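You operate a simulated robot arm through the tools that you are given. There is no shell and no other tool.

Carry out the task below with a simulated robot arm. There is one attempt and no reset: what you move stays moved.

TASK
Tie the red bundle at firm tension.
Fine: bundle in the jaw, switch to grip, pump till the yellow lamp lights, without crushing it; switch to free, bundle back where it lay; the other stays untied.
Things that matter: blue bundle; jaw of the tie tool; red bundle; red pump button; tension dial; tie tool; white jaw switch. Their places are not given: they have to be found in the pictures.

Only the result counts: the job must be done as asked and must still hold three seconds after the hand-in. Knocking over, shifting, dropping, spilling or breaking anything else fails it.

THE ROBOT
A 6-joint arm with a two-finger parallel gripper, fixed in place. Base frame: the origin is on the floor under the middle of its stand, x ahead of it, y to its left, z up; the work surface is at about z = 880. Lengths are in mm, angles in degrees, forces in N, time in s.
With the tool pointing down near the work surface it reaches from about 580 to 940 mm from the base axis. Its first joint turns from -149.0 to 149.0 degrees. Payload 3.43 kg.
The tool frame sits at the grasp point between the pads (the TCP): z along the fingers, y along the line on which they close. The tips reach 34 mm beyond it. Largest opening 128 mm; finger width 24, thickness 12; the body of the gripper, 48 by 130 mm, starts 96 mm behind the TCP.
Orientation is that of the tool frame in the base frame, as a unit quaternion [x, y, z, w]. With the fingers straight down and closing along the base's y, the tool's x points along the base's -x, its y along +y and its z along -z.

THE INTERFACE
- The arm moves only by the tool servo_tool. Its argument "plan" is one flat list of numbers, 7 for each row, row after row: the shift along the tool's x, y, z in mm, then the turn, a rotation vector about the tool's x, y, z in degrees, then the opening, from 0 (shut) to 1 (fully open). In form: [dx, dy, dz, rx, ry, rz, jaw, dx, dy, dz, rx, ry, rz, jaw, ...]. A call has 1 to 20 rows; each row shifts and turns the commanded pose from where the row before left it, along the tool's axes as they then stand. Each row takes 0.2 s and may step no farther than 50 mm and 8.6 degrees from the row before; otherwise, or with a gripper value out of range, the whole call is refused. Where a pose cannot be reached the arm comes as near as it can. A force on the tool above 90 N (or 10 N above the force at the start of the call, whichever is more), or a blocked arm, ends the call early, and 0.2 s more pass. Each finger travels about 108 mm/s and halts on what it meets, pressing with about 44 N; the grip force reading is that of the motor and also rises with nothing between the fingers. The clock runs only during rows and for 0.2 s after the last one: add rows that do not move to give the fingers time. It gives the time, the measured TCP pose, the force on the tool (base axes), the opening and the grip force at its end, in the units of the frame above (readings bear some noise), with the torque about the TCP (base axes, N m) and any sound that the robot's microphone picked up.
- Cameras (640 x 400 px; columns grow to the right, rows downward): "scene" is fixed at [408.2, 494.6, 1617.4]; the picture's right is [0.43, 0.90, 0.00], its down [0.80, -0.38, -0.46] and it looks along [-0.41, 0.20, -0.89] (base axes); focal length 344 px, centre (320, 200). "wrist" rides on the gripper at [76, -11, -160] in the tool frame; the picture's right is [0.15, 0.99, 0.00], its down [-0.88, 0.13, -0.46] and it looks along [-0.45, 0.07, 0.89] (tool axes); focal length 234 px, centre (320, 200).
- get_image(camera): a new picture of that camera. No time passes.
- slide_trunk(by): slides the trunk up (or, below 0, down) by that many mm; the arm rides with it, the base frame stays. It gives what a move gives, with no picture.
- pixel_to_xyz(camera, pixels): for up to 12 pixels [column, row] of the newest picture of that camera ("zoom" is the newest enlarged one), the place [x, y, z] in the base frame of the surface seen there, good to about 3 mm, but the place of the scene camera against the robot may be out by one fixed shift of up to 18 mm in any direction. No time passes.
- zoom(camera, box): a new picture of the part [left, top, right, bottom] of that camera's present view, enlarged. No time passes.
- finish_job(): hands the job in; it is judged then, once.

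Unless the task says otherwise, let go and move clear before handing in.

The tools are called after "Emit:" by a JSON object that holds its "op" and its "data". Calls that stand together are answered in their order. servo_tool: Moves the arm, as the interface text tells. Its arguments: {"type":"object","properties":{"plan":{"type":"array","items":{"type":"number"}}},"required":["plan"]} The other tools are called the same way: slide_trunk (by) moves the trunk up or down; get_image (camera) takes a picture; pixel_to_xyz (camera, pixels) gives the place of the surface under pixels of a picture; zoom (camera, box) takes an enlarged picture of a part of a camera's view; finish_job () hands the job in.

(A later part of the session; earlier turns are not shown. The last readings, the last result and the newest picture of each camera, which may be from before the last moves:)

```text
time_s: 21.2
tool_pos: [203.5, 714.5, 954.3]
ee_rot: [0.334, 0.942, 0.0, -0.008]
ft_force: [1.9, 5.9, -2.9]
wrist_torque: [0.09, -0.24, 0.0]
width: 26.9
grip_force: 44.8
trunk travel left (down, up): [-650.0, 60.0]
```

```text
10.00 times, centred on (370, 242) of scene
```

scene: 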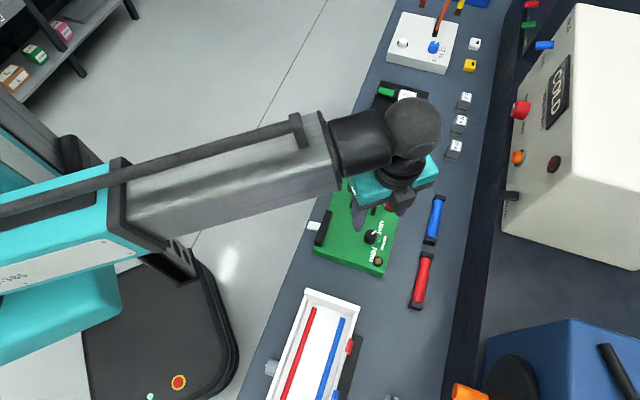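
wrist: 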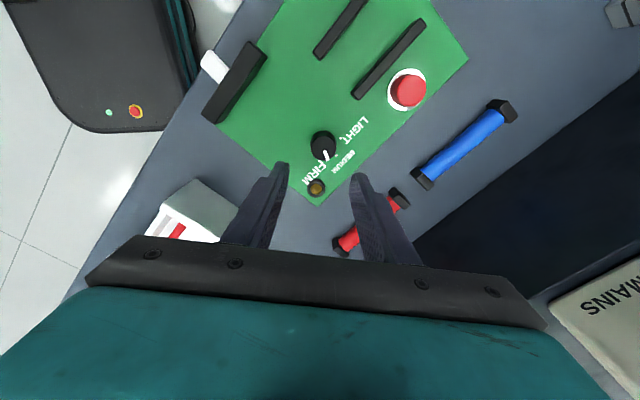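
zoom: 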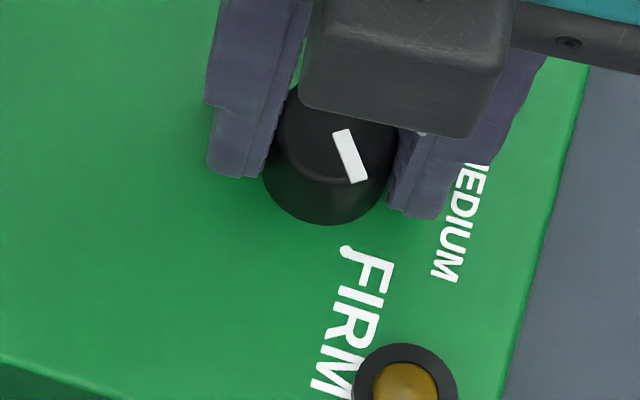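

The pointer is at about -9° and the FIRM dot at about -14°. I'll turn 5° more and recheck.

Emit:
{"op": "servo_tool", "data": {"plan": [0, 0, 0, 0, 0, 5, 0.1, 0, 0, 0, 0, 0, 0, 0.1]}}

Emit:
{"op": "zoom", "data": {"camera": "scene", "box": [352, 222, 387, 262]}}

```text
time_s: 21.8
tool_pos: [206.4, 713.5, 954.0]
ee_rot: [0.376, 0.927, 0.0, -0.007]
ft_force: [0.2, 5.2, -3.0]
wrist_torque: [0.36, 0.05, 0.01]
width: 27.0
grip_force: 45.3
trunk travel left (down, up): [-650.0, 60.0]
```

```text
10.00 times, centred on (370, 242) of scene
```

zoom: 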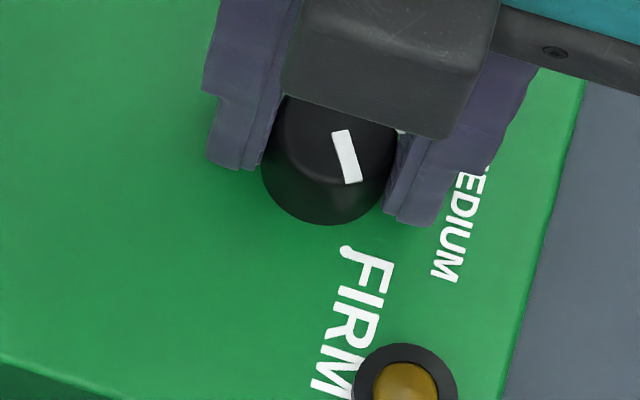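

The pointer direction (about -14°) now matches the FIRM dot. I'll release gently, lift, and view the dial clearly.

Emit:
{"op": "servo_tool", "data": {"plan": [0, 0, 0, 0, 0, 0, 0.36, 0, 0, 0, 0, 0, 0, 0.36, 0, 0, -35, 0, 0, 0, 0.36, 0, 0, -40, 0, 0, 0, 0.36, 0, 0, -25, 0, 0, 0, 0.36, 0, 0, 0, 0, 0, 0, 0.36]}}

Emit:
{"op": "get_image", "data": {"camera": "wrist"}}

Emit:
{"op": "zoom", "data": {"camera": "wrist", "box": [270, 110, 370, 210]}}

Emit:
{"op": "zoom", "data": {"camera": "scene", "box": [352, 222, 387, 262]}}

```text
time_s: 23.2
tool_pos: [206.7, 714.5, 1055.8]
ee_rot: [0.376, 0.927, 0.001, -0.008]
ft_force: [-0.3, 0.5, -1.4]
wrist_torque: [0.02, -0.02, -0.01]
width: 46.0
grip_force: 0.2
trunk travel left (down, up): [-650.0, 60.0]
```

```text
taken
```

wrist: 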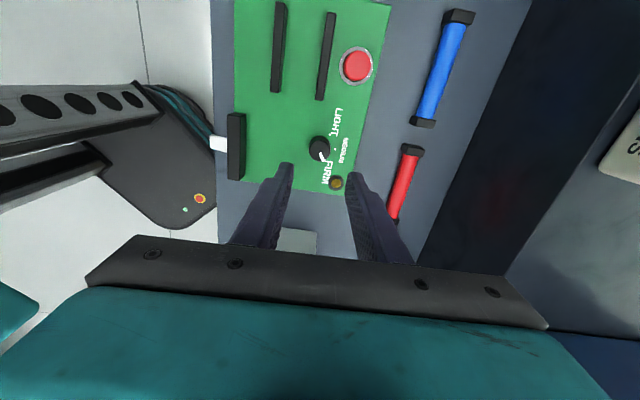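

```text
4.00 times, centred on (320, 160) of wrist
```

zoom: 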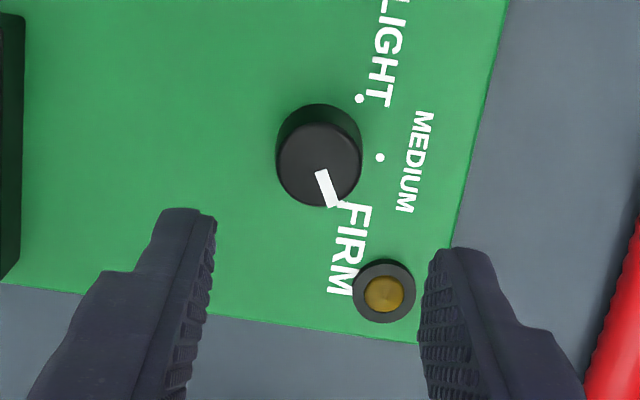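

```text
10.00 times, centred on (370, 242) of scene
```

zoom: 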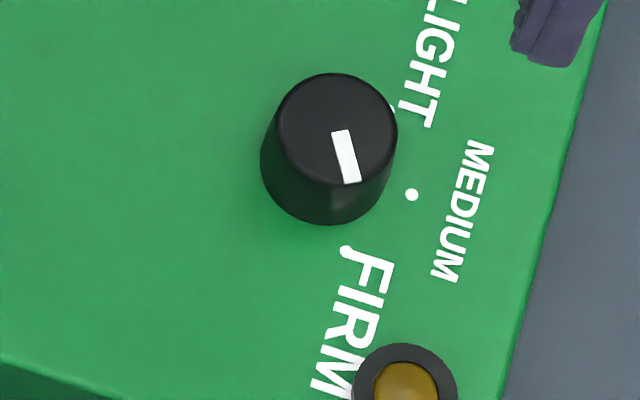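

The pointer is at FIRM (both about -14°). Next I'll look closer at the white lever at wrist pixel (219,144) and the plates.

Emit:
{"op": "zoom", "data": {"camera": "wrist", "box": [200, 105, 260, 190]}}

Emit:
{"op": "pixel_to_xyz", "data": {"camera": "wrist", "pixels": [[212, 138], [212, 148], [219, 143], [226, 143], [228, 148], [236, 116], [236, 178], [240, 118], [230, 178], [224, 137], [224, 150], [210, 143]]}}

```text
4.71 times, centred on (230, 148) of wrist
```

zoom: 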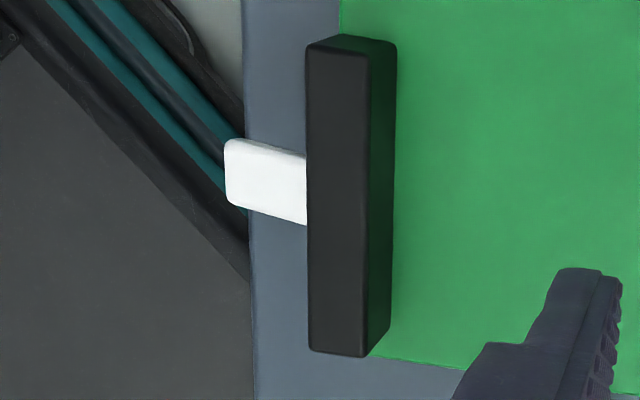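

```text
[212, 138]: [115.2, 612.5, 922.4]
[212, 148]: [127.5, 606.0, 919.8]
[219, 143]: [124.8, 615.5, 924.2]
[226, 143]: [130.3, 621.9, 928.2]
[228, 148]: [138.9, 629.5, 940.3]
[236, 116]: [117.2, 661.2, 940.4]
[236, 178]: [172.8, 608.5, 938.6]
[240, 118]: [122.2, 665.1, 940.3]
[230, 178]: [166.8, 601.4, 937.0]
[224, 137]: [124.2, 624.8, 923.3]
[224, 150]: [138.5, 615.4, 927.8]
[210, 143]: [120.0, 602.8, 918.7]
```

The dial is set. The lever is a toggle tilted down about 27°, so it will have to be pushed up, from below. Before that I'll move to get a clear view of the red bundle.

Emit:
{"op": "servo_tool", "data": {"plan": [30, 28, 0, 0, 0, 0, 0.6, 31, 28, 0, 0, 0, 0, 0.9, 0, 28, 0, 0, 0, 0, 0.9, 0, 0, 0, 0, 0, 0, 0.9]}}

Emit:
{"op": "get_image", "data": {"camera": "wrist"}}

Emit:
{"op": "zoom", "data": {"camera": "wrist", "box": [280, 60, 400, 240]}}

```text
time_s: 24.2
tool_pos: [222.6, 815.3, 1057.1]
ee_rot: [0.376, 0.927, 0.001, -0.007]
ft_force: [0.0, -0.5, -0.4]
wrist_torque: [0.01, -0.03, -0.04]
width: 115.2
grip_force: 0.0
trunk travel left (down, up): [-650.0, 60.0]
```

```text
taken
```

wrist: 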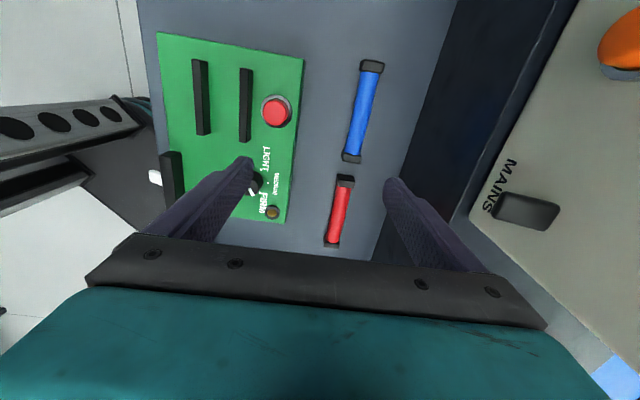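

```text
2.22 times, centred on (340, 150) of wrist
```

zoom: 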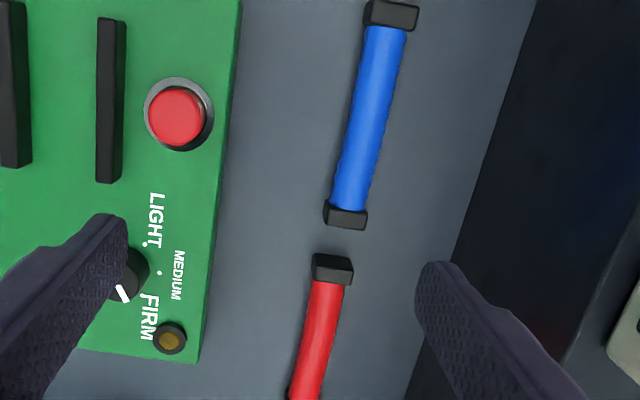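

The red bundle is visible at (338,215), but its far cap is hidden by the gripper. I'll back off 60 mm along the bundle line to see both caps.

Emit:
{"op": "servo_tool", "data": {"plan": [30, 0, 0, 0, 0, 0, 0.9, 30, 0, 0, 0, 0, 0, 0.9, 0, 0, 0, 0, 0, 0, 0.9]}}

Emit:
{"op": "get_image", "data": {"camera": "wrist"}}

Emit:
{"op": "zoom", "data": {"camera": "wrist", "box": [310, 100, 380, 220]}}

```text
time_s: 25.0
tool_pos: [179.9, 855.8, 1057.7]
ee_rot: [0.376, 0.927, 0.001, -0.007]
ft_force: [-0.7, 0.0, -0.9]
wrist_torque: [0.01, -0.01, 0.0]
width: 115.0
grip_force: 0.0
trunk travel left (down, up): [-650.0, 60.0]
```

```text
taken
```

wrist: 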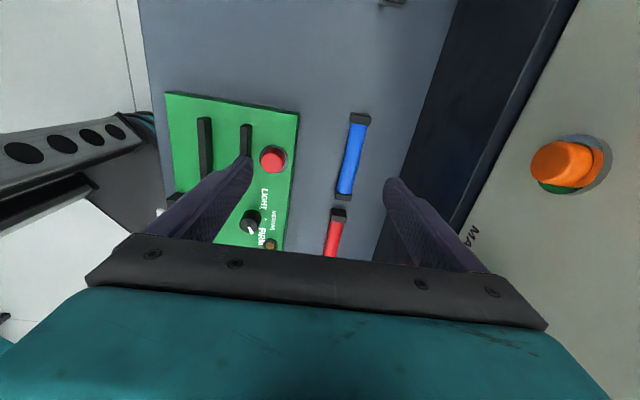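

```text
3.33 times, centred on (345, 160) of wrist
```

zoom: 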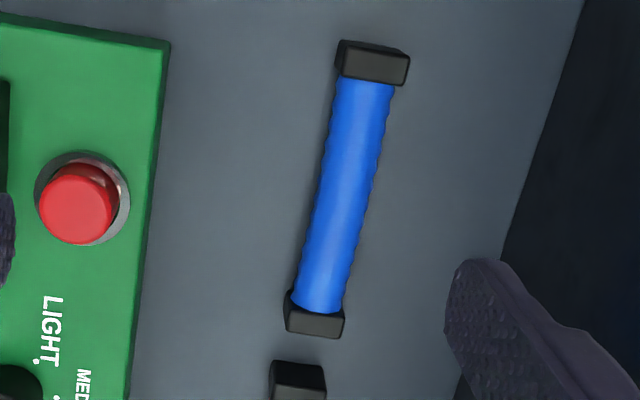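

That was the wrong way: picture-down is toward the bundle's far end. I'll move 140 mm the other way so both red caps come into view.

Emit:
{"op": "servo_tool", "data": {"plan": [-47, 0, 0, 0, 0, 0, 0.9, -47, 0, 0, 0, 0, 0, 0.9, -46, 0, 0, 0, 0, 0, 0.9, 0, 0, 0, 0, 0, 0, 0.9]}}

Emit:
{"op": "get_image", "data": {"camera": "wrist"}}

Emit:
{"op": "zoom", "data": {"camera": "wrist", "box": [310, 70, 390, 200]}}

```text
time_s: 26.0
tool_pos: [280.8, 761.3, 1054.7]
ee_rot: [0.375, 0.927, 0.001, -0.007]
ft_force: [0.5, 0.0, -0.1]
wrist_torque: [0.0, 0.01, 0.02]
width: 114.9
grip_force: 0.0
trunk travel left (down, up): [-650.0, 60.0]
```

```text
taken
```

wrist: 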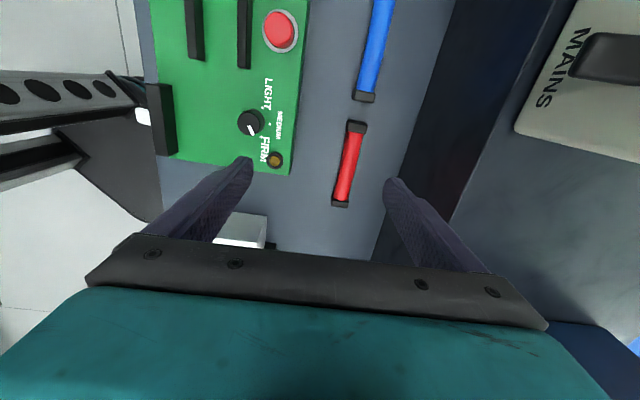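

```text
3.08 times, centred on (350, 135) of wrist
```

zoom: 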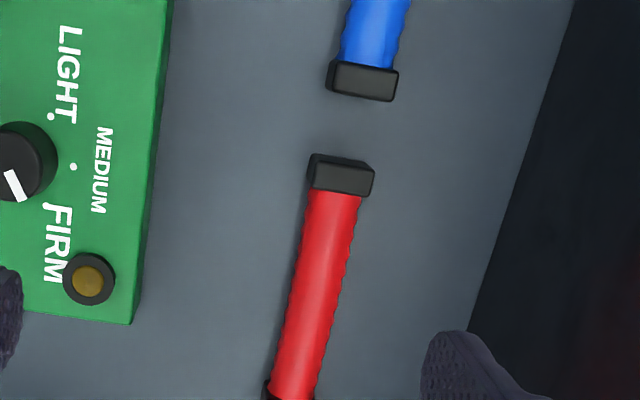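

Both red caps are now in view at (356,128) and (340,203). I'll zoom on them and measure the corners.

Emit:
{"op": "zoom", "data": {"camera": "wrist", "box": [300, 95, 400, 215]}}

```text
3.33 times, centred on (350, 155) of wrist
```

zoom: 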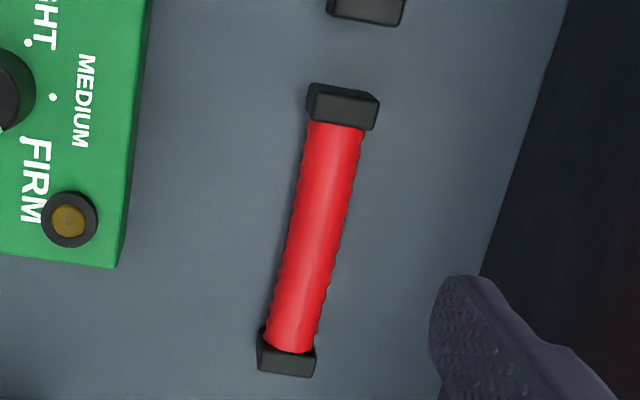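

I'll read the corner positions of both caps.

Emit:
{"op": "pixel_to_xyz", "data": {"camera": "zoom", "pixels": [[312, 98], [376, 104], [371, 126], [310, 119], [343, 112], [262, 350], [315, 356], [310, 373], [260, 366], [287, 362], [315, 235], [362, 22]]}}

Emit:
{"op": "zoom", "data": {"camera": "scene", "box": [400, 245, 445, 315]}}

```text
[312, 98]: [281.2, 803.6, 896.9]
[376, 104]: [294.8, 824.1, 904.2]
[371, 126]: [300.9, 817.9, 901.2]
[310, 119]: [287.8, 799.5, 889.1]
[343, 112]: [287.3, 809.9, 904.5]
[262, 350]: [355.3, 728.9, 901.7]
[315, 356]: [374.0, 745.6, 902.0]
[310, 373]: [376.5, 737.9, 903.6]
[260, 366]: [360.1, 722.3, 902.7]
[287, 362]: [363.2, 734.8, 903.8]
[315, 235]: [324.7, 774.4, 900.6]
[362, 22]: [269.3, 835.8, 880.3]
```

```text
5.71 times, centred on (422, 280) of scene
```

zoom: 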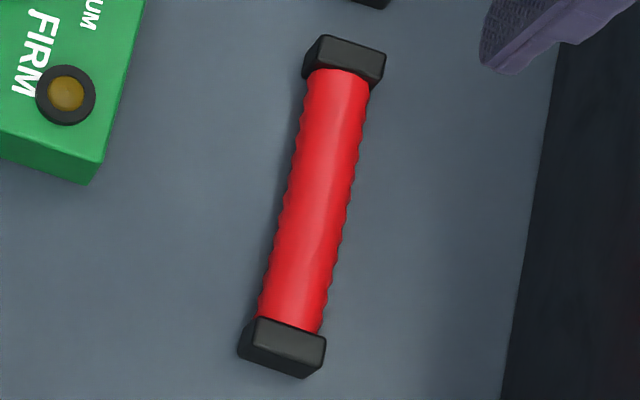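

The red bundle runs from about v=-376 to v=-254 at u≈778, lying along the 45° line; its caps are about 25 mm wide, and blue is about 24 mm away. I'll narrow the fingers, move over the near (-v) cap and lower to just above it.

Emit:
{"op": "servo_tool", "data": {"plan": [0, 0, 0, 0, 0, 0.9, 0.47, 0, 0, 0, 0, 0, 0, 0.47, 15, 20.5, 0, 0, 0, 0, 0.47, 15.7, 20.5, 0, 0, 0, 0, 0.47, 0, 0, 40, 0, 0, 0, 0.47, 0, 0, 40, 0, 0, 0, 0.47, 0, 0, 10, 0, 0, 0, 0.47, 0, 0, 0, 0, 0, 0, 0.47]}}

Emit:
{"op": "get_image", "data": {"camera": "wrist"}}

Emit:
{"op": "zoom", "data": {"camera": "wrist", "box": [260, 130, 380, 250]}}

Emit:
{"op": "zoom", "data": {"camera": "scene", "box": [380, 180, 470, 310]}}

```text
time_s: 27.8
tool_pos: [285.0, 812.4, 965.4]
ee_rot: [0.383, 0.924, 0.002, -0.007]
ft_force: [-0.4, 0.6, -0.6]
wrist_torque: [-0.03, 0.01, -0.04]
width: 60.1
grip_force: 0.1
trunk travel left (down, up): [-650.0, 60.0]
```

```text
taken
```

wrist: 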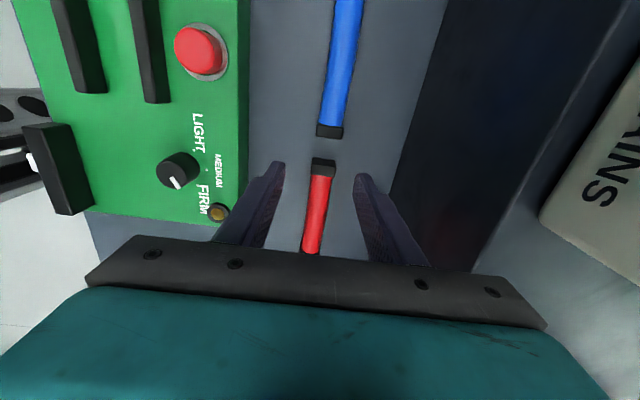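

```text
3.33 times, centred on (320, 190) of wrist
```

zoom: 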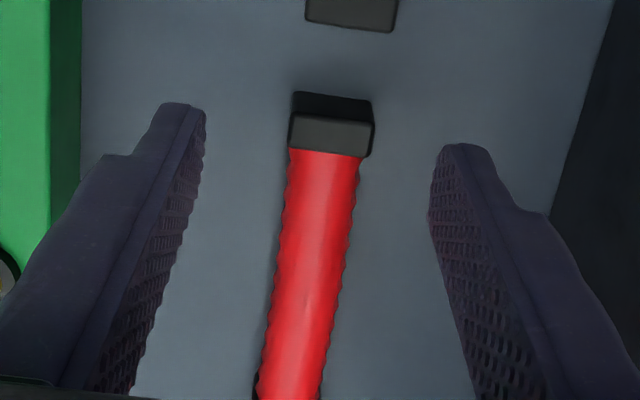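

```text
3.08 times, centred on (425, 245) of scene
```

zoom: 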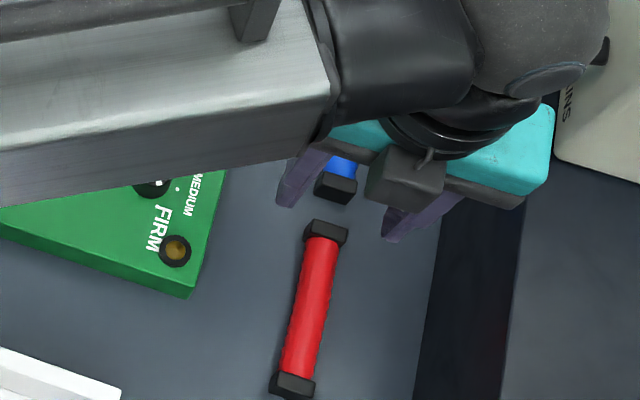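

The cap centre is about 4.9 mm toward +y and 4.6 mm toward -x of the tool axis. I'll correct and lower partway, then recheck.

Emit:
{"op": "servo_tool", "data": {"plan": [-3.8, 4.8, 0, 0, 0, 0, 0.47, 0, 0, 25, 0, 0, 0, 0.47, 0, 0, 0, 0, 0, 0, 0.47]}}

Emit:
{"op": "zoom", "data": {"camera": "wrist", "box": [260, 130, 380, 250]}}

```text
time_s: 28.6
tool_pos: [290.2, 812.0, 941.4]
ee_rot: [0.382, 0.924, 0.001, -0.007]
ft_force: [-0.1, -0.4, 0.0]
wrist_torque: [-0.05, 0.0, -0.02]
width: 60.0
grip_force: 0.0
trunk travel left (down, up): [-650.0, 60.0]
```

```text
3.33 times, centred on (320, 190) of wrist
```

zoom: 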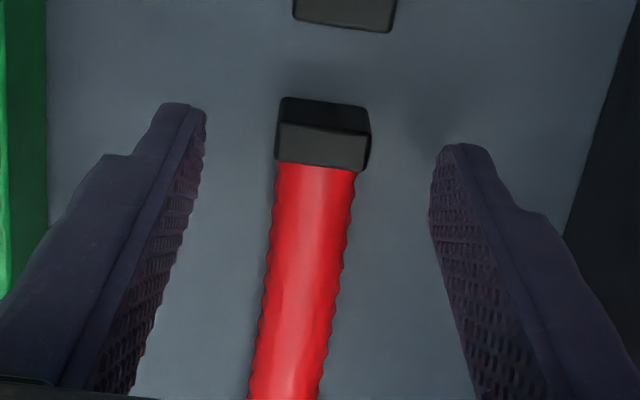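

The cap is centred (zoom (322,148) against the expected (318,149)). I'll lower the last 23 mm and close gently.

Emit:
{"op": "servo_tool", "data": {"plan": [0, 1, 12, 0, 0, 0, 0.47, 0, 0, 11, 0, 0, 0, 0.47, 0, 0, 0, 0, 0, 0, 0.47]}}

Emit:
{"op": "zoom", "data": {"camera": "wrist", "box": [260, 130, 380, 250]}}

Emit:
{"op": "zoom", "data": {"camera": "scene", "box": [380, 180, 470, 310]}}

```text
time_s: 29.4
tool_pos: [291.6, 813.1, 916.8]
ee_rot: [0.383, 0.924, 0.001, -0.007]
ft_force: [-0.1, 0.1, 0.3]
wrist_torque: [-0.01, -0.01, 0.0]
width: 60.4
grip_force: 0.1
trunk travel left (down, up): [-650.0, 60.0]
```

```text
3.33 times, centred on (320, 190) of wrist
```

zoom: 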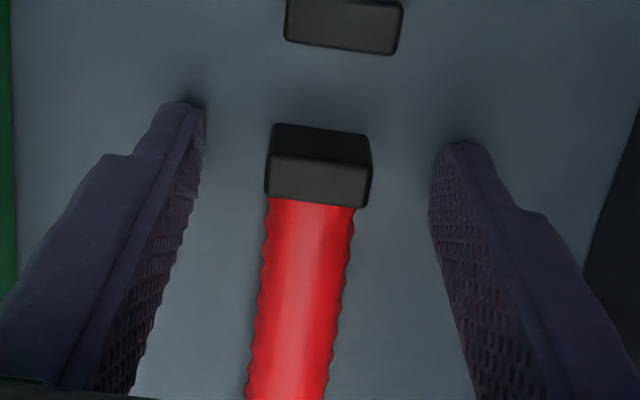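

```text
3.08 times, centred on (425, 245) of scene
```

zoom: 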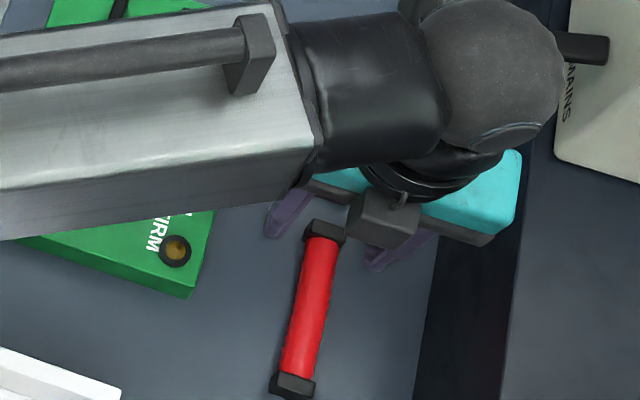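

The cap is centred between the pads (zoom (318,180)). I'll close on it and check the grip.

Emit:
{"op": "servo_tool", "data": {"plan": [0, 0, 0, 0, 0, 0, 0.12, 0, 0, 0, 0, 0, 0, 0.12, 0, 0, 0, 0, 0, 0, 0.12]}}

Emit:
{"op": "zoom", "data": {"camera": "wrist", "box": [260, 130, 380, 250]}}

Emit:
{"op": "zoom", "data": {"camera": "scene", "box": [400, 245, 445, 315]}}

```text
time_s: 30.2
tool_pos: [291.2, 812.2, 916.9]
ee_rot: [0.383, 0.924, 0.002, -0.007]
ft_force: [-0.3, 0.3, -0.2]
wrist_torque: [0.03, 0.05, 0.0]
width: 22.9
grip_force: 44.1
trunk travel left (down, up): [-650.0, 60.0]
```

```text
3.33 times, centred on (320, 190) of wrist
```

zoom: 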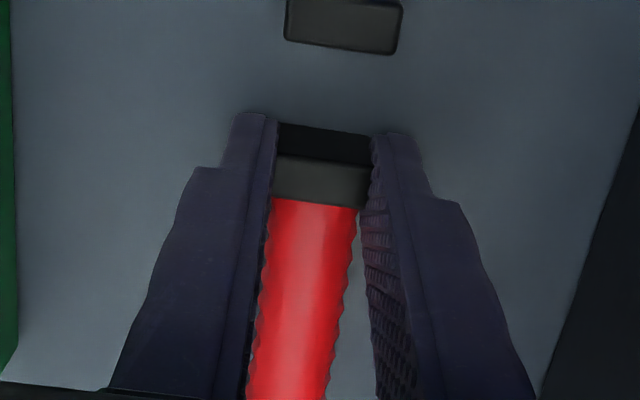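

```text
5.71 times, centred on (422, 280) of scene
```

zoom: 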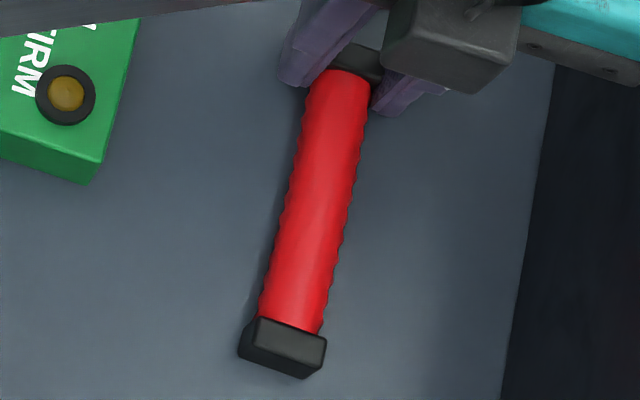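

The grip closed at 22.9 mm with 44 N and the bundle did not shift. I'll lift 30 mm and check that it hangs level.

Emit:
{"op": "servo_tool", "data": {"plan": [0, 0, -10, 0, 0, 0, 0.12, 0, 0, -20, 0, 0, 0, 0.12, 0, 0, 0, 0, 0, 0, 0.12]}}

Emit:
{"op": "zoom", "data": {"camera": "wrist", "box": [260, 110, 400, 250]}}

Emit:
{"op": "zoom", "data": {"camera": "scene", "box": [380, 200, 470, 330]}}

```text
time_s: 31.0
tool_pos: [291.7, 813.3, 945.5]
ee_rot: [0.383, 0.924, 0.001, -0.007]
ft_force: [-0.6, 0.2, -0.5]
wrist_torque: [0.02, 0.02, 0.02]
width: 23.0
grip_force: 43.9
trunk travel left (down, up): [-650.0, 60.0]
```

```text
2.86 times, centred on (330, 180) of wrist
```

zoom: 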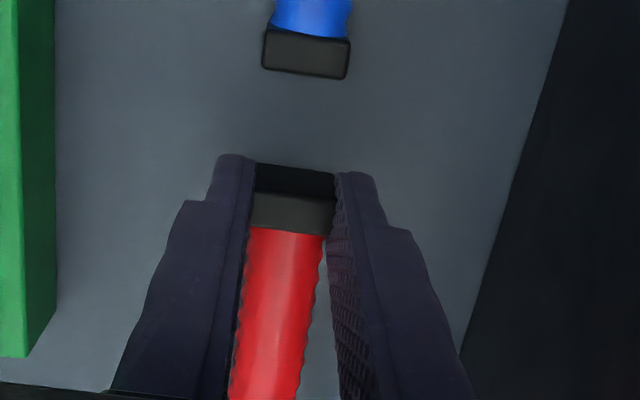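

```text
3.08 times, centred on (425, 265) of scene
```

zoom: 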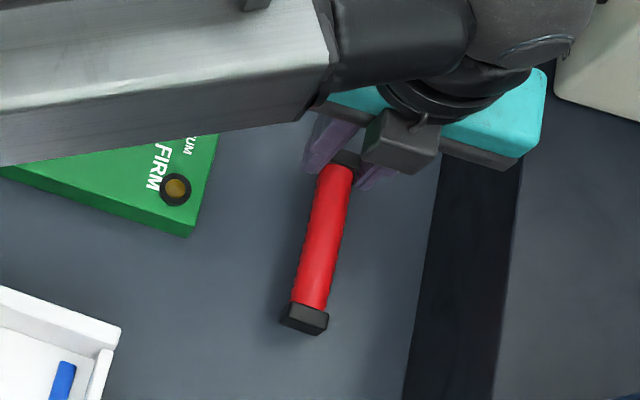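

The bundle is off the table in the grip. I'll measure both ends' heights to check the droop.

Emit:
{"op": "pixel_to_xyz", "data": {"camera": "zoom", "pixels": [[305, 318], [310, 290], [325, 235], [336, 180], [345, 160]]}}

```text
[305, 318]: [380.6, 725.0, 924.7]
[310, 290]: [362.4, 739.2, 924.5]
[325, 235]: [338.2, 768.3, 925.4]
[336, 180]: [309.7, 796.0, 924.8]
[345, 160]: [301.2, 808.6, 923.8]
```

The bundle is level. I'll raise it to about z=1010 and carry it over to the jaw, stopping above it for an alignment check.

Emit:
{"op": "servo_tool", "data": {"plan": [0, 0, -35, 0, 0, 0, 0.12, 0, 0, -32, 0, 0, 0, 0.12, 28, -33.6, 0, 0, 0, 0, 0.12, 28, -33.6, 0, 0, 0, 0, 0.12, 28, -33.6, 0, 0, 0, 0, 0.12, 28, -33.6, 0, 0, 0, 0, 0.12, 29, -33.6, 0, 0, 0, 0, 0.12, 0, 0, 0, 0, 0, 0, 0.12, 0, 0, 0, 0, 0, 0, 0.12]}}

Emit:
{"op": "get_image", "data": {"camera": "wrist"}}

Emit:
{"op": "get_image", "data": {"camera": "scene"}}

```text
time_s: 33.0
tool_pos: [72.2, 793.0, 1018.2]
ee_rot: [0.384, 0.923, 0.001, -0.007]
ft_force: [0.3, 0.1, -0.3]
wrist_torque: [0.01, 0.01, 0.03]
width: 22.8
grip_force: 44.1
trunk travel left (down, up): [-650.0, 60.0]
```

```text
taken
```

wrist: 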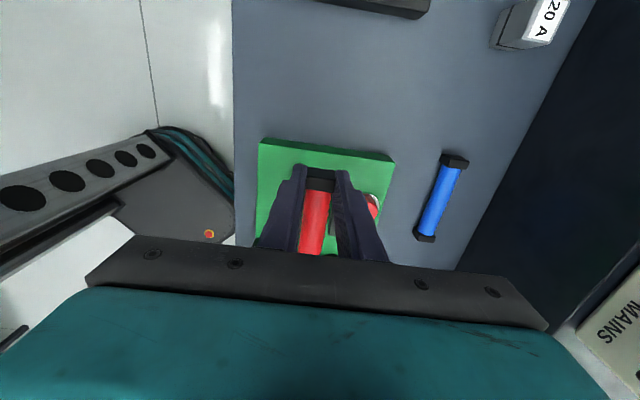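

```text
taken
```

scene: 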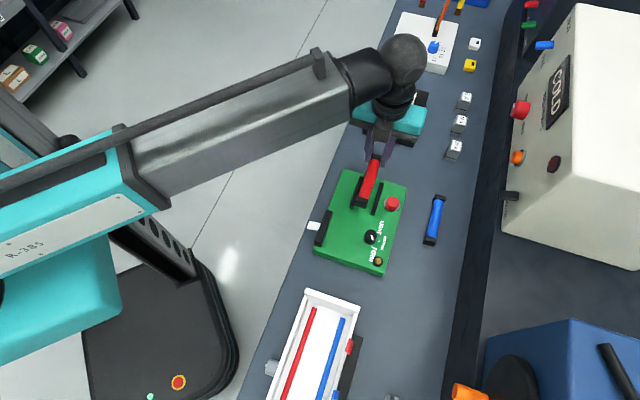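

The bundle hangs over the jaw now. I'll zoom the scene view and compare bundle and plate positions in that camera's own frame.

Emit:
{"op": "zoom", "data": {"camera": "scene", "box": [330, 140, 420, 220]}}

```text
5.00 times, centred on (375, 180) of scene
```

zoom: 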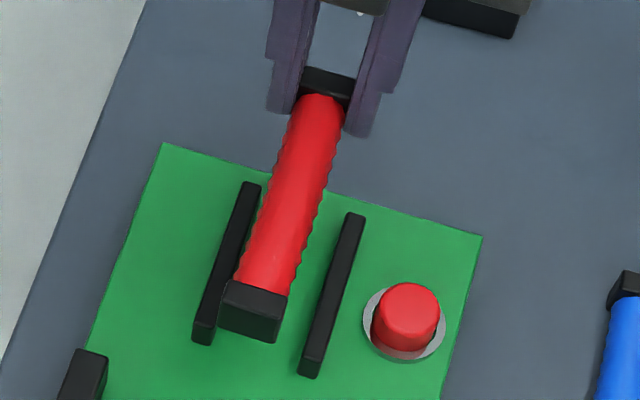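

I'll read the plate ends and bundle positions from this zoom.

Emit:
{"op": "pixel_to_xyz", "data": {"camera": "zoom", "pixels": [[250, 188], [206, 322], [228, 255], [355, 220], [311, 358], [333, 290], [258, 300], [327, 82], [230, 285], [286, 298], [318, 105], [270, 260]]}}

```text
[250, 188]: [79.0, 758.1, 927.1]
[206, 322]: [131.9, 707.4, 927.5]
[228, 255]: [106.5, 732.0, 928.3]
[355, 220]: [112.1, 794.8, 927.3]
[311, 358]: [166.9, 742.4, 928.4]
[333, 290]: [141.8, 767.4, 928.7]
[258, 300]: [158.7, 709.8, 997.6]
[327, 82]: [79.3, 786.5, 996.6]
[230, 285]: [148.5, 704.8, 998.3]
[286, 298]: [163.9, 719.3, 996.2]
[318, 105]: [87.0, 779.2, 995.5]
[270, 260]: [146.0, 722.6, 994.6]
```

In the scene frame the plate gap centre is at u=617.5 and the bundle at u=613.2, with v matched and both parallel. I'll shift 4.3 mm in +y, lower to just above the plate tops, and recheck.

Emit:
{"op": "servo_tool", "data": {"plan": [0, 4.3, 0, 0, 0, 0, 0.12, 0, 0, 30, 0, 0, 0, 0.12, 0, 0, 10, 0, 0, 0, 0.12, 0, 0, 0, 0, 0, 0, 0.12]}}

Emit:
{"op": "zoom", "data": {"camera": "scene", "box": [330, 140, 420, 220]}}

Emit:
{"op": "zoom", "data": {"camera": "wrist", "box": [240, 120, 410, 260]}}

```text
time_s: 34.0
tool_pos: [76.5, 797.7, 976.3]
ee_rot: [0.383, 0.924, 0.001, -0.007]
ft_force: [-0.3, -0.2, -1.0]
wrist_torque: [0.01, -0.02, 0.0]
width: 22.8
grip_force: 44.0
trunk travel left (down, up): [-650.0, 60.0]
```

```text
5.00 times, centred on (375, 180) of scene
```

zoom: 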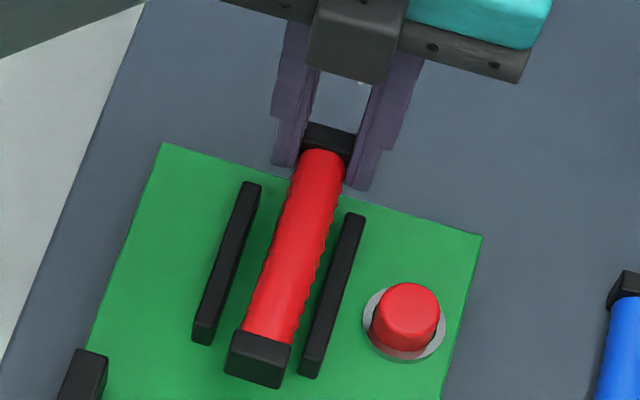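

```text
2.86 times, centred on (325, 190) of wrist
```

zoom: 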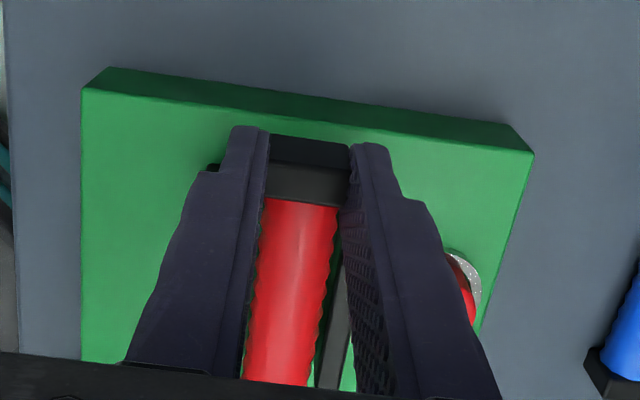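

I'll recheck the bundle against the plates numerically in the scene zoom.

Emit:
{"op": "zoom", "data": {"camera": "scene", "box": [330, 140, 420, 220]}}

Emit:
{"op": "pixel_to_xyz", "data": {"camera": "zoom", "pixels": [[237, 342], [290, 353], [262, 350], [328, 138], [306, 132], [352, 145], [290, 250], [228, 255], [333, 290], [206, 322], [311, 358], [300, 200]]}}

```text
5.00 times, centred on (375, 180) of scene
```

zoom: 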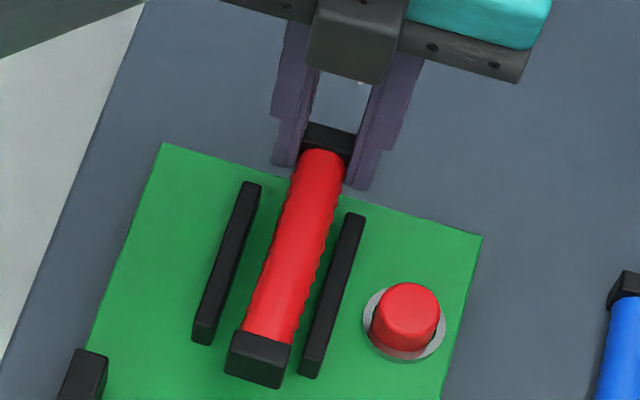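

```text
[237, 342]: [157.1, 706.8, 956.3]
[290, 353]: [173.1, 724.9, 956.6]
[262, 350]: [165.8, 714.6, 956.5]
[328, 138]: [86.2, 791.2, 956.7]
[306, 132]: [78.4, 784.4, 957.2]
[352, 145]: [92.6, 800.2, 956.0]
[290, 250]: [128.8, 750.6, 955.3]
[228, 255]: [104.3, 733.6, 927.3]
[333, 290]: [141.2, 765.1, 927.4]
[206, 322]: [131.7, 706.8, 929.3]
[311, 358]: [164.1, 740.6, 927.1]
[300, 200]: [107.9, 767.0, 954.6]
```

The bundle is now about 4 mm too far toward +u (621 against 616.5), still well within the gap. I'll correct by -3.5 mm and lower 20 mm.

Emit:
{"op": "servo_tool", "data": {"plan": [0, -3.5, 0, 0, 0, 0, 0.12, 0, 0, 10, 0, 0, 0, 0.12, 0, 0, 10, 0, 0, 0, 0.12, 0, 0, 0, 0, 0, 0, 0.12]}}

Emit:
{"op": "zoom", "data": {"camera": "scene", "box": [330, 140, 420, 220]}}

Emit:
{"op": "pixel_to_xyz", "data": {"camera": "zoom", "pixels": [[234, 372], [287, 385], [260, 378], [328, 168], [290, 270], [228, 255], [333, 290]]}}

```text
time_s: 35.0
tool_pos: [74.3, 795.0, 956.4]
ee_rot: [0.383, 0.924, 0.001, -0.007]
ft_force: [-0.5, -0.3, -0.6]
wrist_torque: [0.06, 0.06, -0.02]
width: 23.1
grip_force: 44.2
trunk travel left (down, up): [-650.0, 60.0]
```

```text
5.00 times, centred on (375, 180) of scene
```

zoom: 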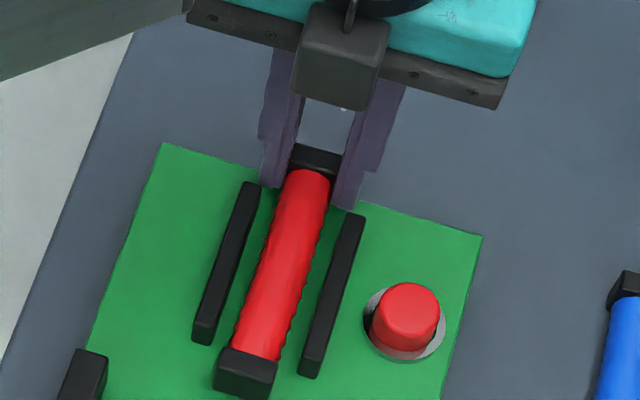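

```text
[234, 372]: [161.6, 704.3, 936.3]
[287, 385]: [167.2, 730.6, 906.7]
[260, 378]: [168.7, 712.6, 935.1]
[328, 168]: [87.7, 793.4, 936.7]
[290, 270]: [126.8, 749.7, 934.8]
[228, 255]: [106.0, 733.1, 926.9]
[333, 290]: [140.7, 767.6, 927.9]
```

The bundle now sits centred between the plates and about 5 mm above the deck. I'll lower it gently onto the deck while watching the force.

Emit:
{"op": "servo_tool", "data": {"plan": [0, 0, 2.5, 0, 0, 0, 0.12, 0, 0, 2, 0, 0, 0, 0.12, 0, 0, 0, 0, 0, 0, 0.12]}}

Emit:
{"op": "zoom", "data": {"camera": "scene", "box": [330, 140, 420, 220]}}

```text
time_s: 35.8
tool_pos: [74.7, 794.6, 953.1]
ee_rot: [0.383, 0.924, 0.001, -0.007]
ft_force: [-0.1, 0.0, -0.6]
wrist_torque: [0.05, 0.01, -0.01]
width: 22.8
grip_force: 43.6
trunk travel left (down, up): [-650.0, 60.0]
```

```text
5.00 times, centred on (375, 180) of scene
```

zoom: 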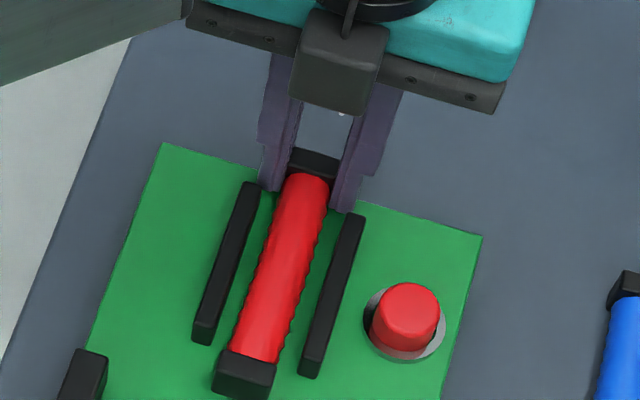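

There is no contact force yet at z=953.1. I'll lower in small steps until it touches.

Emit:
{"op": "servo_tool", "data": {"plan": [0, 0, 1.2, 0, 0, 0, 0.12, 0, 0, 0, 0, 0, 0, 0.12]}}

```text
time_s: 36.4
tool_pos: [73.1, 795.6, 952.0]
ee_rot: [0.383, 0.924, 0.001, -0.007]
ft_force: [1.8, 0.9, 4.2]
wrist_torque: [-0.25, -0.37, 0.09]
width: 22.8
grip_force: 44.0
trunk travel left (down, up): [-650.0, 60.0]
```

The far cap has touched (4 N). I'll lower 1 mm more and release gently to a modest opening.

Emit:
{"op": "servo_tool", "data": {"plan": [0, 0, 0.8, 0, 0, 0, 0.12, 0, 0, 0, 0, 0, 0, 0.12]}}

```text
time_s: 37.0
tool_pos: [72.5, 794.6, 951.0]
ee_rot: [0.383, 0.924, 0.002, -0.008]
ft_force: [0.0, 3.2, 13.7]
wrist_torque: [-0.67, -0.9, 0.07]
width: 23.1
grip_force: 43.4
trunk travel left (down, up): [-650.0, 60.0]
```

The bundle is seated (14 N). I'll open the fingers.

Emit:
{"op": "servo_tool", "data": {"plan": [0, 0, 0, 0, 0, 0, 0.25, 0, 0, 0, 0, 0, 0, 0.4, 0, 0, 0, 0, 0, 0, 0.4, 0, 0, 0, 0, 0, 0, 0.4]}}

Emit:
{"op": "zoom", "data": {"camera": "scene", "box": [330, 140, 420, 220]}}

Emit:
{"op": "zoom", "data": {"camera": "wrist", "box": [240, 120, 410, 260]}}

```text
time_s: 38.0
tool_pos: [74.2, 794.4, 950.2]
ee_rot: [0.383, 0.924, 0.001, -0.007]
ft_force: [0.3, -0.9, 0.2]
wrist_torque: [-0.01, 0.0, 0.01]
width: 51.2
grip_force: 0.1
trunk travel left (down, up): [-650.0, 60.0]
```

```text
5.00 times, centred on (375, 180) of scene
```

zoom: 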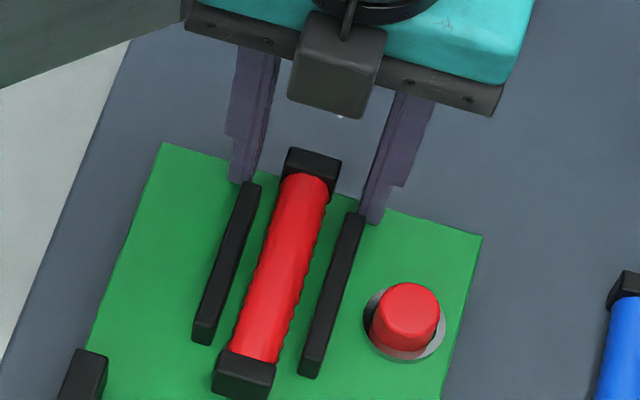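

```text
2.86 times, centred on (325, 190) of wrist
```

zoom: 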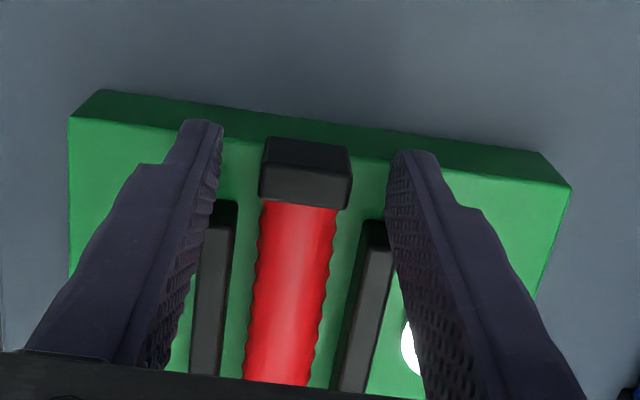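

The bundle rests in the jaw between the plates with the fingers clear. I'll rise, close the fingers, and move toward the lever side.

Emit:
{"op": "servo_tool", "data": {"plan": [0, 0, -40, 0, 0, 0, 0.4, 0, 0, -40, 0, 0, 0, 0.4, 0, 0, -30, 0, 0, 0, 0.2, -23, -32, 0, 0, 0, 0, 0, -23, -32, 0, 0, 0, 0, 0, -23, -32, 0, 0, 0, 0, 0, 0, 0, 0, 0, 0, 0, 0]}}

Emit:
{"op": "get_image", "data": {"camera": "wrist"}}

Emit:
{"op": "get_image", "data": {"camera": "scene"}}

```text
time_s: 39.6
tool_pos: [53.9, 676.7, 1057.5]
ee_rot: [0.382, 0.924, 0.001, -0.007]
ft_force: [-0.5, -0.2, -0.1]
wrist_torque: [-0.03, 0.04, 0.0]
width: 0.1
grip_force: 33.1
trunk travel left (down, up): [-650.0, 60.0]
```

```text
taken
```

wrist: 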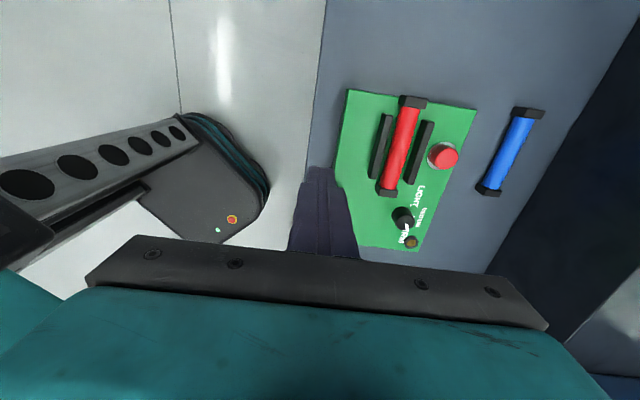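

```text
taken
```

scene: 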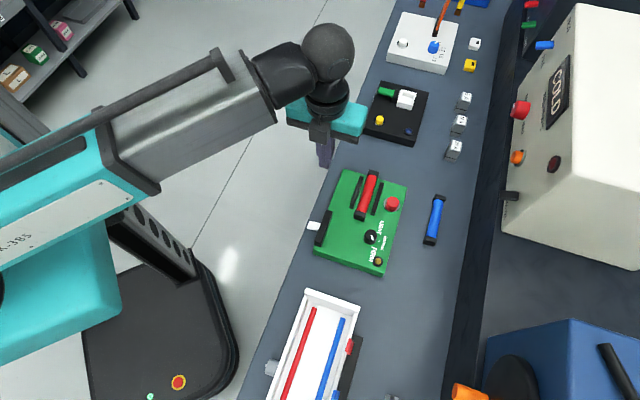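

The bundle lies neatly in the jaw. I'll check the heights of the black module near where the gripper will lean, and tilt the tool so the fingertips point toward the lever.

Emit:
{"op": "pixel_to_xyz", "data": {"camera": "scene", "pixels": [[428, 92], [412, 143], [366, 130], [385, 85], [405, 100], [387, 91], [380, 120], [395, 115], [314, 226], [320, 228], [362, 190], [437, 60]]}}

Emit:
{"op": "servo_tool", "data": {"plan": [0, 0, 0, 0, -8.5, 0, 0, 0, 0, 0, 0, -8.5, 0, 0, 0, 0, 0, 0, -8.5, 0, 0, 0, 0, 0, 0, -8.5, 0, 0, 0, 0, 0, 0, 0, 0, 0]}}

Emit:
{"op": "get_image", "data": {"camera": "wrist"}}

Emit:
{"op": "get_image", "data": {"camera": "scene"}}

```text
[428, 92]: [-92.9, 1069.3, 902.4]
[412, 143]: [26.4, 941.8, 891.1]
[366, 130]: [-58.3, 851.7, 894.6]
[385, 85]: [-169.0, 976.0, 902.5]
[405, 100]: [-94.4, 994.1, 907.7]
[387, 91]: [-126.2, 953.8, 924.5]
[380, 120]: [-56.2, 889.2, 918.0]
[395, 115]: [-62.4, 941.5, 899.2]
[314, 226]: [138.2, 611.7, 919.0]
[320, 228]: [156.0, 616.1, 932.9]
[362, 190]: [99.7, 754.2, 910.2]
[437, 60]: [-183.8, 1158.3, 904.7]
```

```text
time_s: 40.8
tool_pos: [76.8, 684.6, 1004.7]
ee_rot: [0.364, 0.891, -0.091, 0.256]
ft_force: [-1.3, 0.1, -0.9]
wrist_torque: [0.0, 0.03, 0.0]
width: 0.1
grip_force: 33.2
out of reach, approached as far as the arm can: row 3, 4
trunk travel left (down, up): [-650.0, 60.0]
```

```text
taken
```

wrist: 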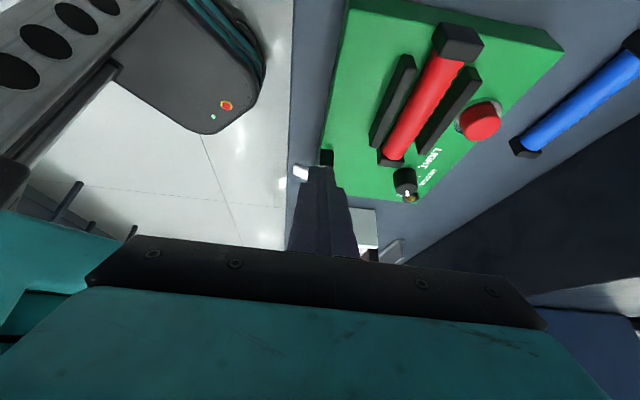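

```text
taken
```

scene: 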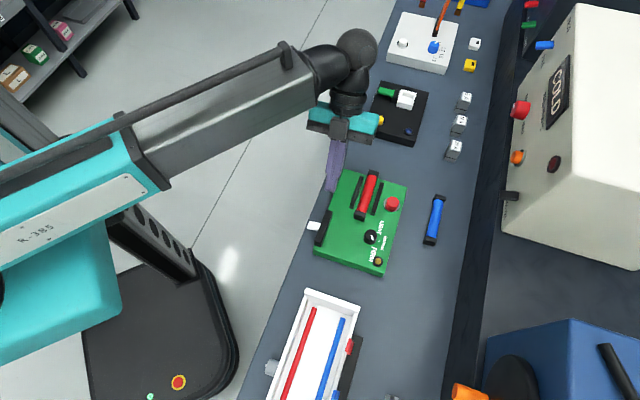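

The arm reached about a 31.5° tilt and the TCP settled at (76.8, 684.6, 1004.7). The lever is visible at (300,172), so I'll zoom in on it.

Emit:
{"op": "zoom", "data": {"camera": "wrist", "box": [270, 130, 370, 220]}}

Emit:
{"op": "pixel_to_xyz", "data": {"camera": "zoom", "pixels": [[150, 190], [170, 180], [200, 190], [220, 190], [255, 170], [255, 140], [240, 165], [190, 215]]}}

```text
4.44 times, centred on (320, 175) of wrist
```

zoom: 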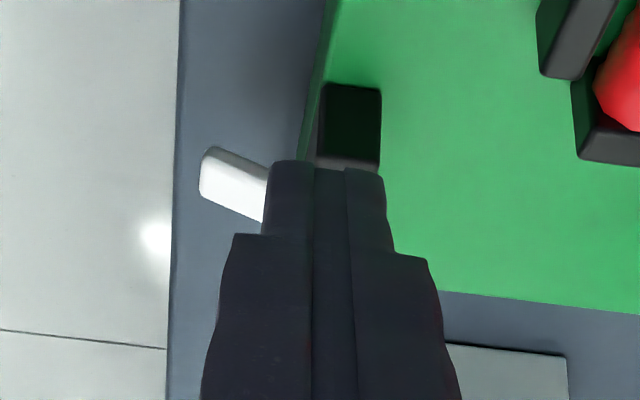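

```text
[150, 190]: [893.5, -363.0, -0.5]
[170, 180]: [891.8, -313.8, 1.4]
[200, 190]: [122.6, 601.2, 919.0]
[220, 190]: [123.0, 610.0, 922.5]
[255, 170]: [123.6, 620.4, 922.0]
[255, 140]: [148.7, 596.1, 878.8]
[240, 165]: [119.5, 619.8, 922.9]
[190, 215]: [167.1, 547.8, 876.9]
```

The lever's near edge is at about v=-354, with its top around z=922. I'll move the closed fingertips to just short of it, still above it, for a low side view.

Emit:
{"op": "servo_tool", "data": {"plan": [5.3, -11, 20, 0, 0, 0, 0, 5.3, -11.1, 20, 0, 0, 0, 0, 5.4, 0, 19.6, 0, 0, 0, 0, 0, 0, 0, 0, 0, 0, 0]}}

Emit:
{"op": "get_image", "data": {"camera": "wrist"}}

Emit:
{"op": "zoom", "data": {"camera": "wrist", "box": [270, 110, 380, 210]}}

Emit:
{"op": "get_image", "data": {"camera": "scene"}}

```text
time_s: 41.8
tool_pos: [78.1, 655.6, 941.9]
ee_rot: [0.366, 0.886, -0.112, 0.263]
ft_force: [-0.1, 0.0, 0.5]
wrist_torque: [-0.02, 0.03, -0.01]
width: 0.0
grip_force: 32.8
out of reach, approached as far as the arm can: row 1
trunk travel left (down, up): [-650.0, 60.0]
```

```text
taken
```

wrist: 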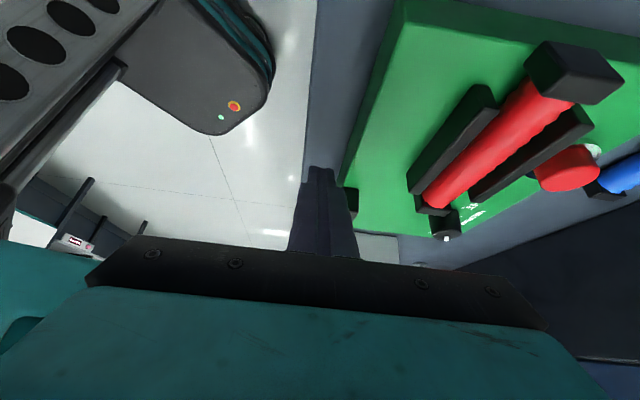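

```text
4.00 times, centred on (325, 160) of wrist
```

zoom: 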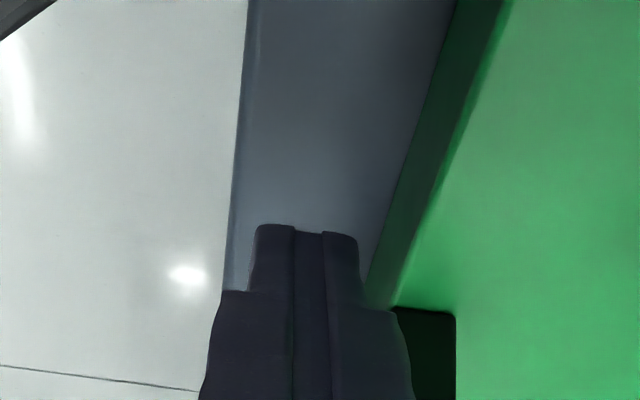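

```text
taken
```

scene: 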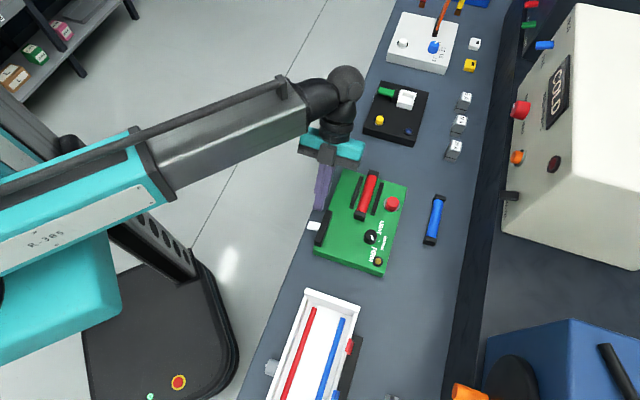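

The fingertips are near the lever, which the wrist view hides behind the finger. I'll zoom the scene view around it.

Emit:
{"op": "zoom", "data": {"camera": "scene", "box": [290, 150, 360, 260]}}

Emit:
{"op": "pixel_to_xyz", "data": {"camera": "zoom", "pixels": [[225, 275], [240, 270], [250, 280], [262, 285], [262, 215], [270, 200], [258, 222], [235, 290]]}}

```text
3.64 times, centred on (325, 205) of scene
```

zoom: 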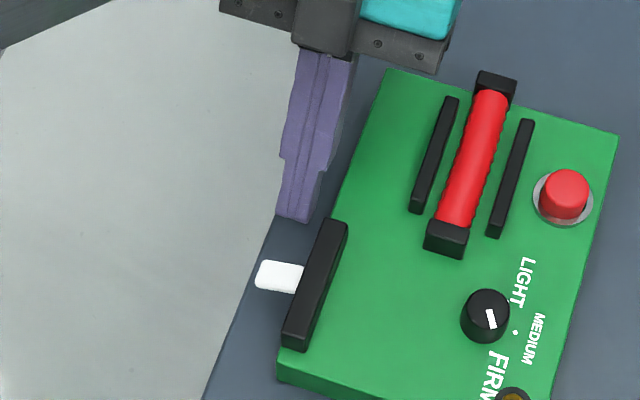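

```text
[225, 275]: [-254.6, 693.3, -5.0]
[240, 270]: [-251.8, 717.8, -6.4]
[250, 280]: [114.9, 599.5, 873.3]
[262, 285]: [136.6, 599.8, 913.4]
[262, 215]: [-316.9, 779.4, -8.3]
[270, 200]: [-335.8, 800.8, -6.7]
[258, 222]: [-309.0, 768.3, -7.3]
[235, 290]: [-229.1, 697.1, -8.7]
```

The fingertips line up with the lever's overhang. I'll lower about 21 mm so the tips pass below the lever but stay above the table, then check.

Emit:
{"op": "servo_tool", "data": {"plan": [5.7, 0, 8.8, 0, 0, 0, 0, 5.8, 0, 8.8, 0, 0, 0, 0, 0, 0, 0, 0, 0, 0, 0]}}

Emit:
{"op": "zoom", "data": {"camera": "scene", "box": [290, 180, 350, 260]}}

Emit:
{"op": "zoom", "data": {"camera": "wrist", "box": [270, 110, 380, 210]}}

```text
time_s: 42.6
tool_pos: [77.5, 655.0, 919.9]
ee_rot: [0.367, 0.886, -0.111, 0.262]
ft_force: [0.6, 0.3, 0.0]
wrist_torque: [0.01, 0.0, -0.02]
width: 0.1
grip_force: 33.1
trunk travel left (down, up): [-650.0, 60.0]
```

```text
5.00 times, centred on (320, 220) of scene
```

zoom: 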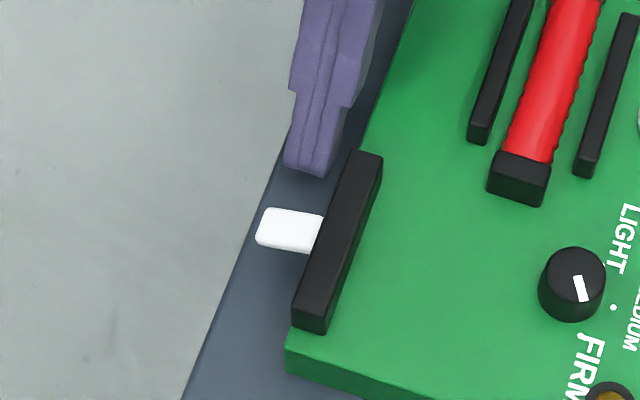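

```text
4.00 times, centred on (325, 160) of wrist
```

zoom: 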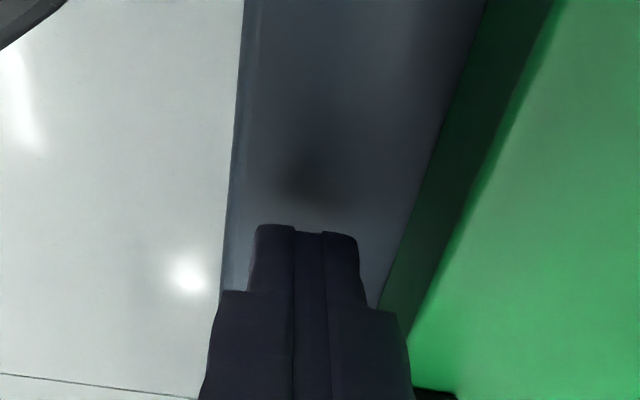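

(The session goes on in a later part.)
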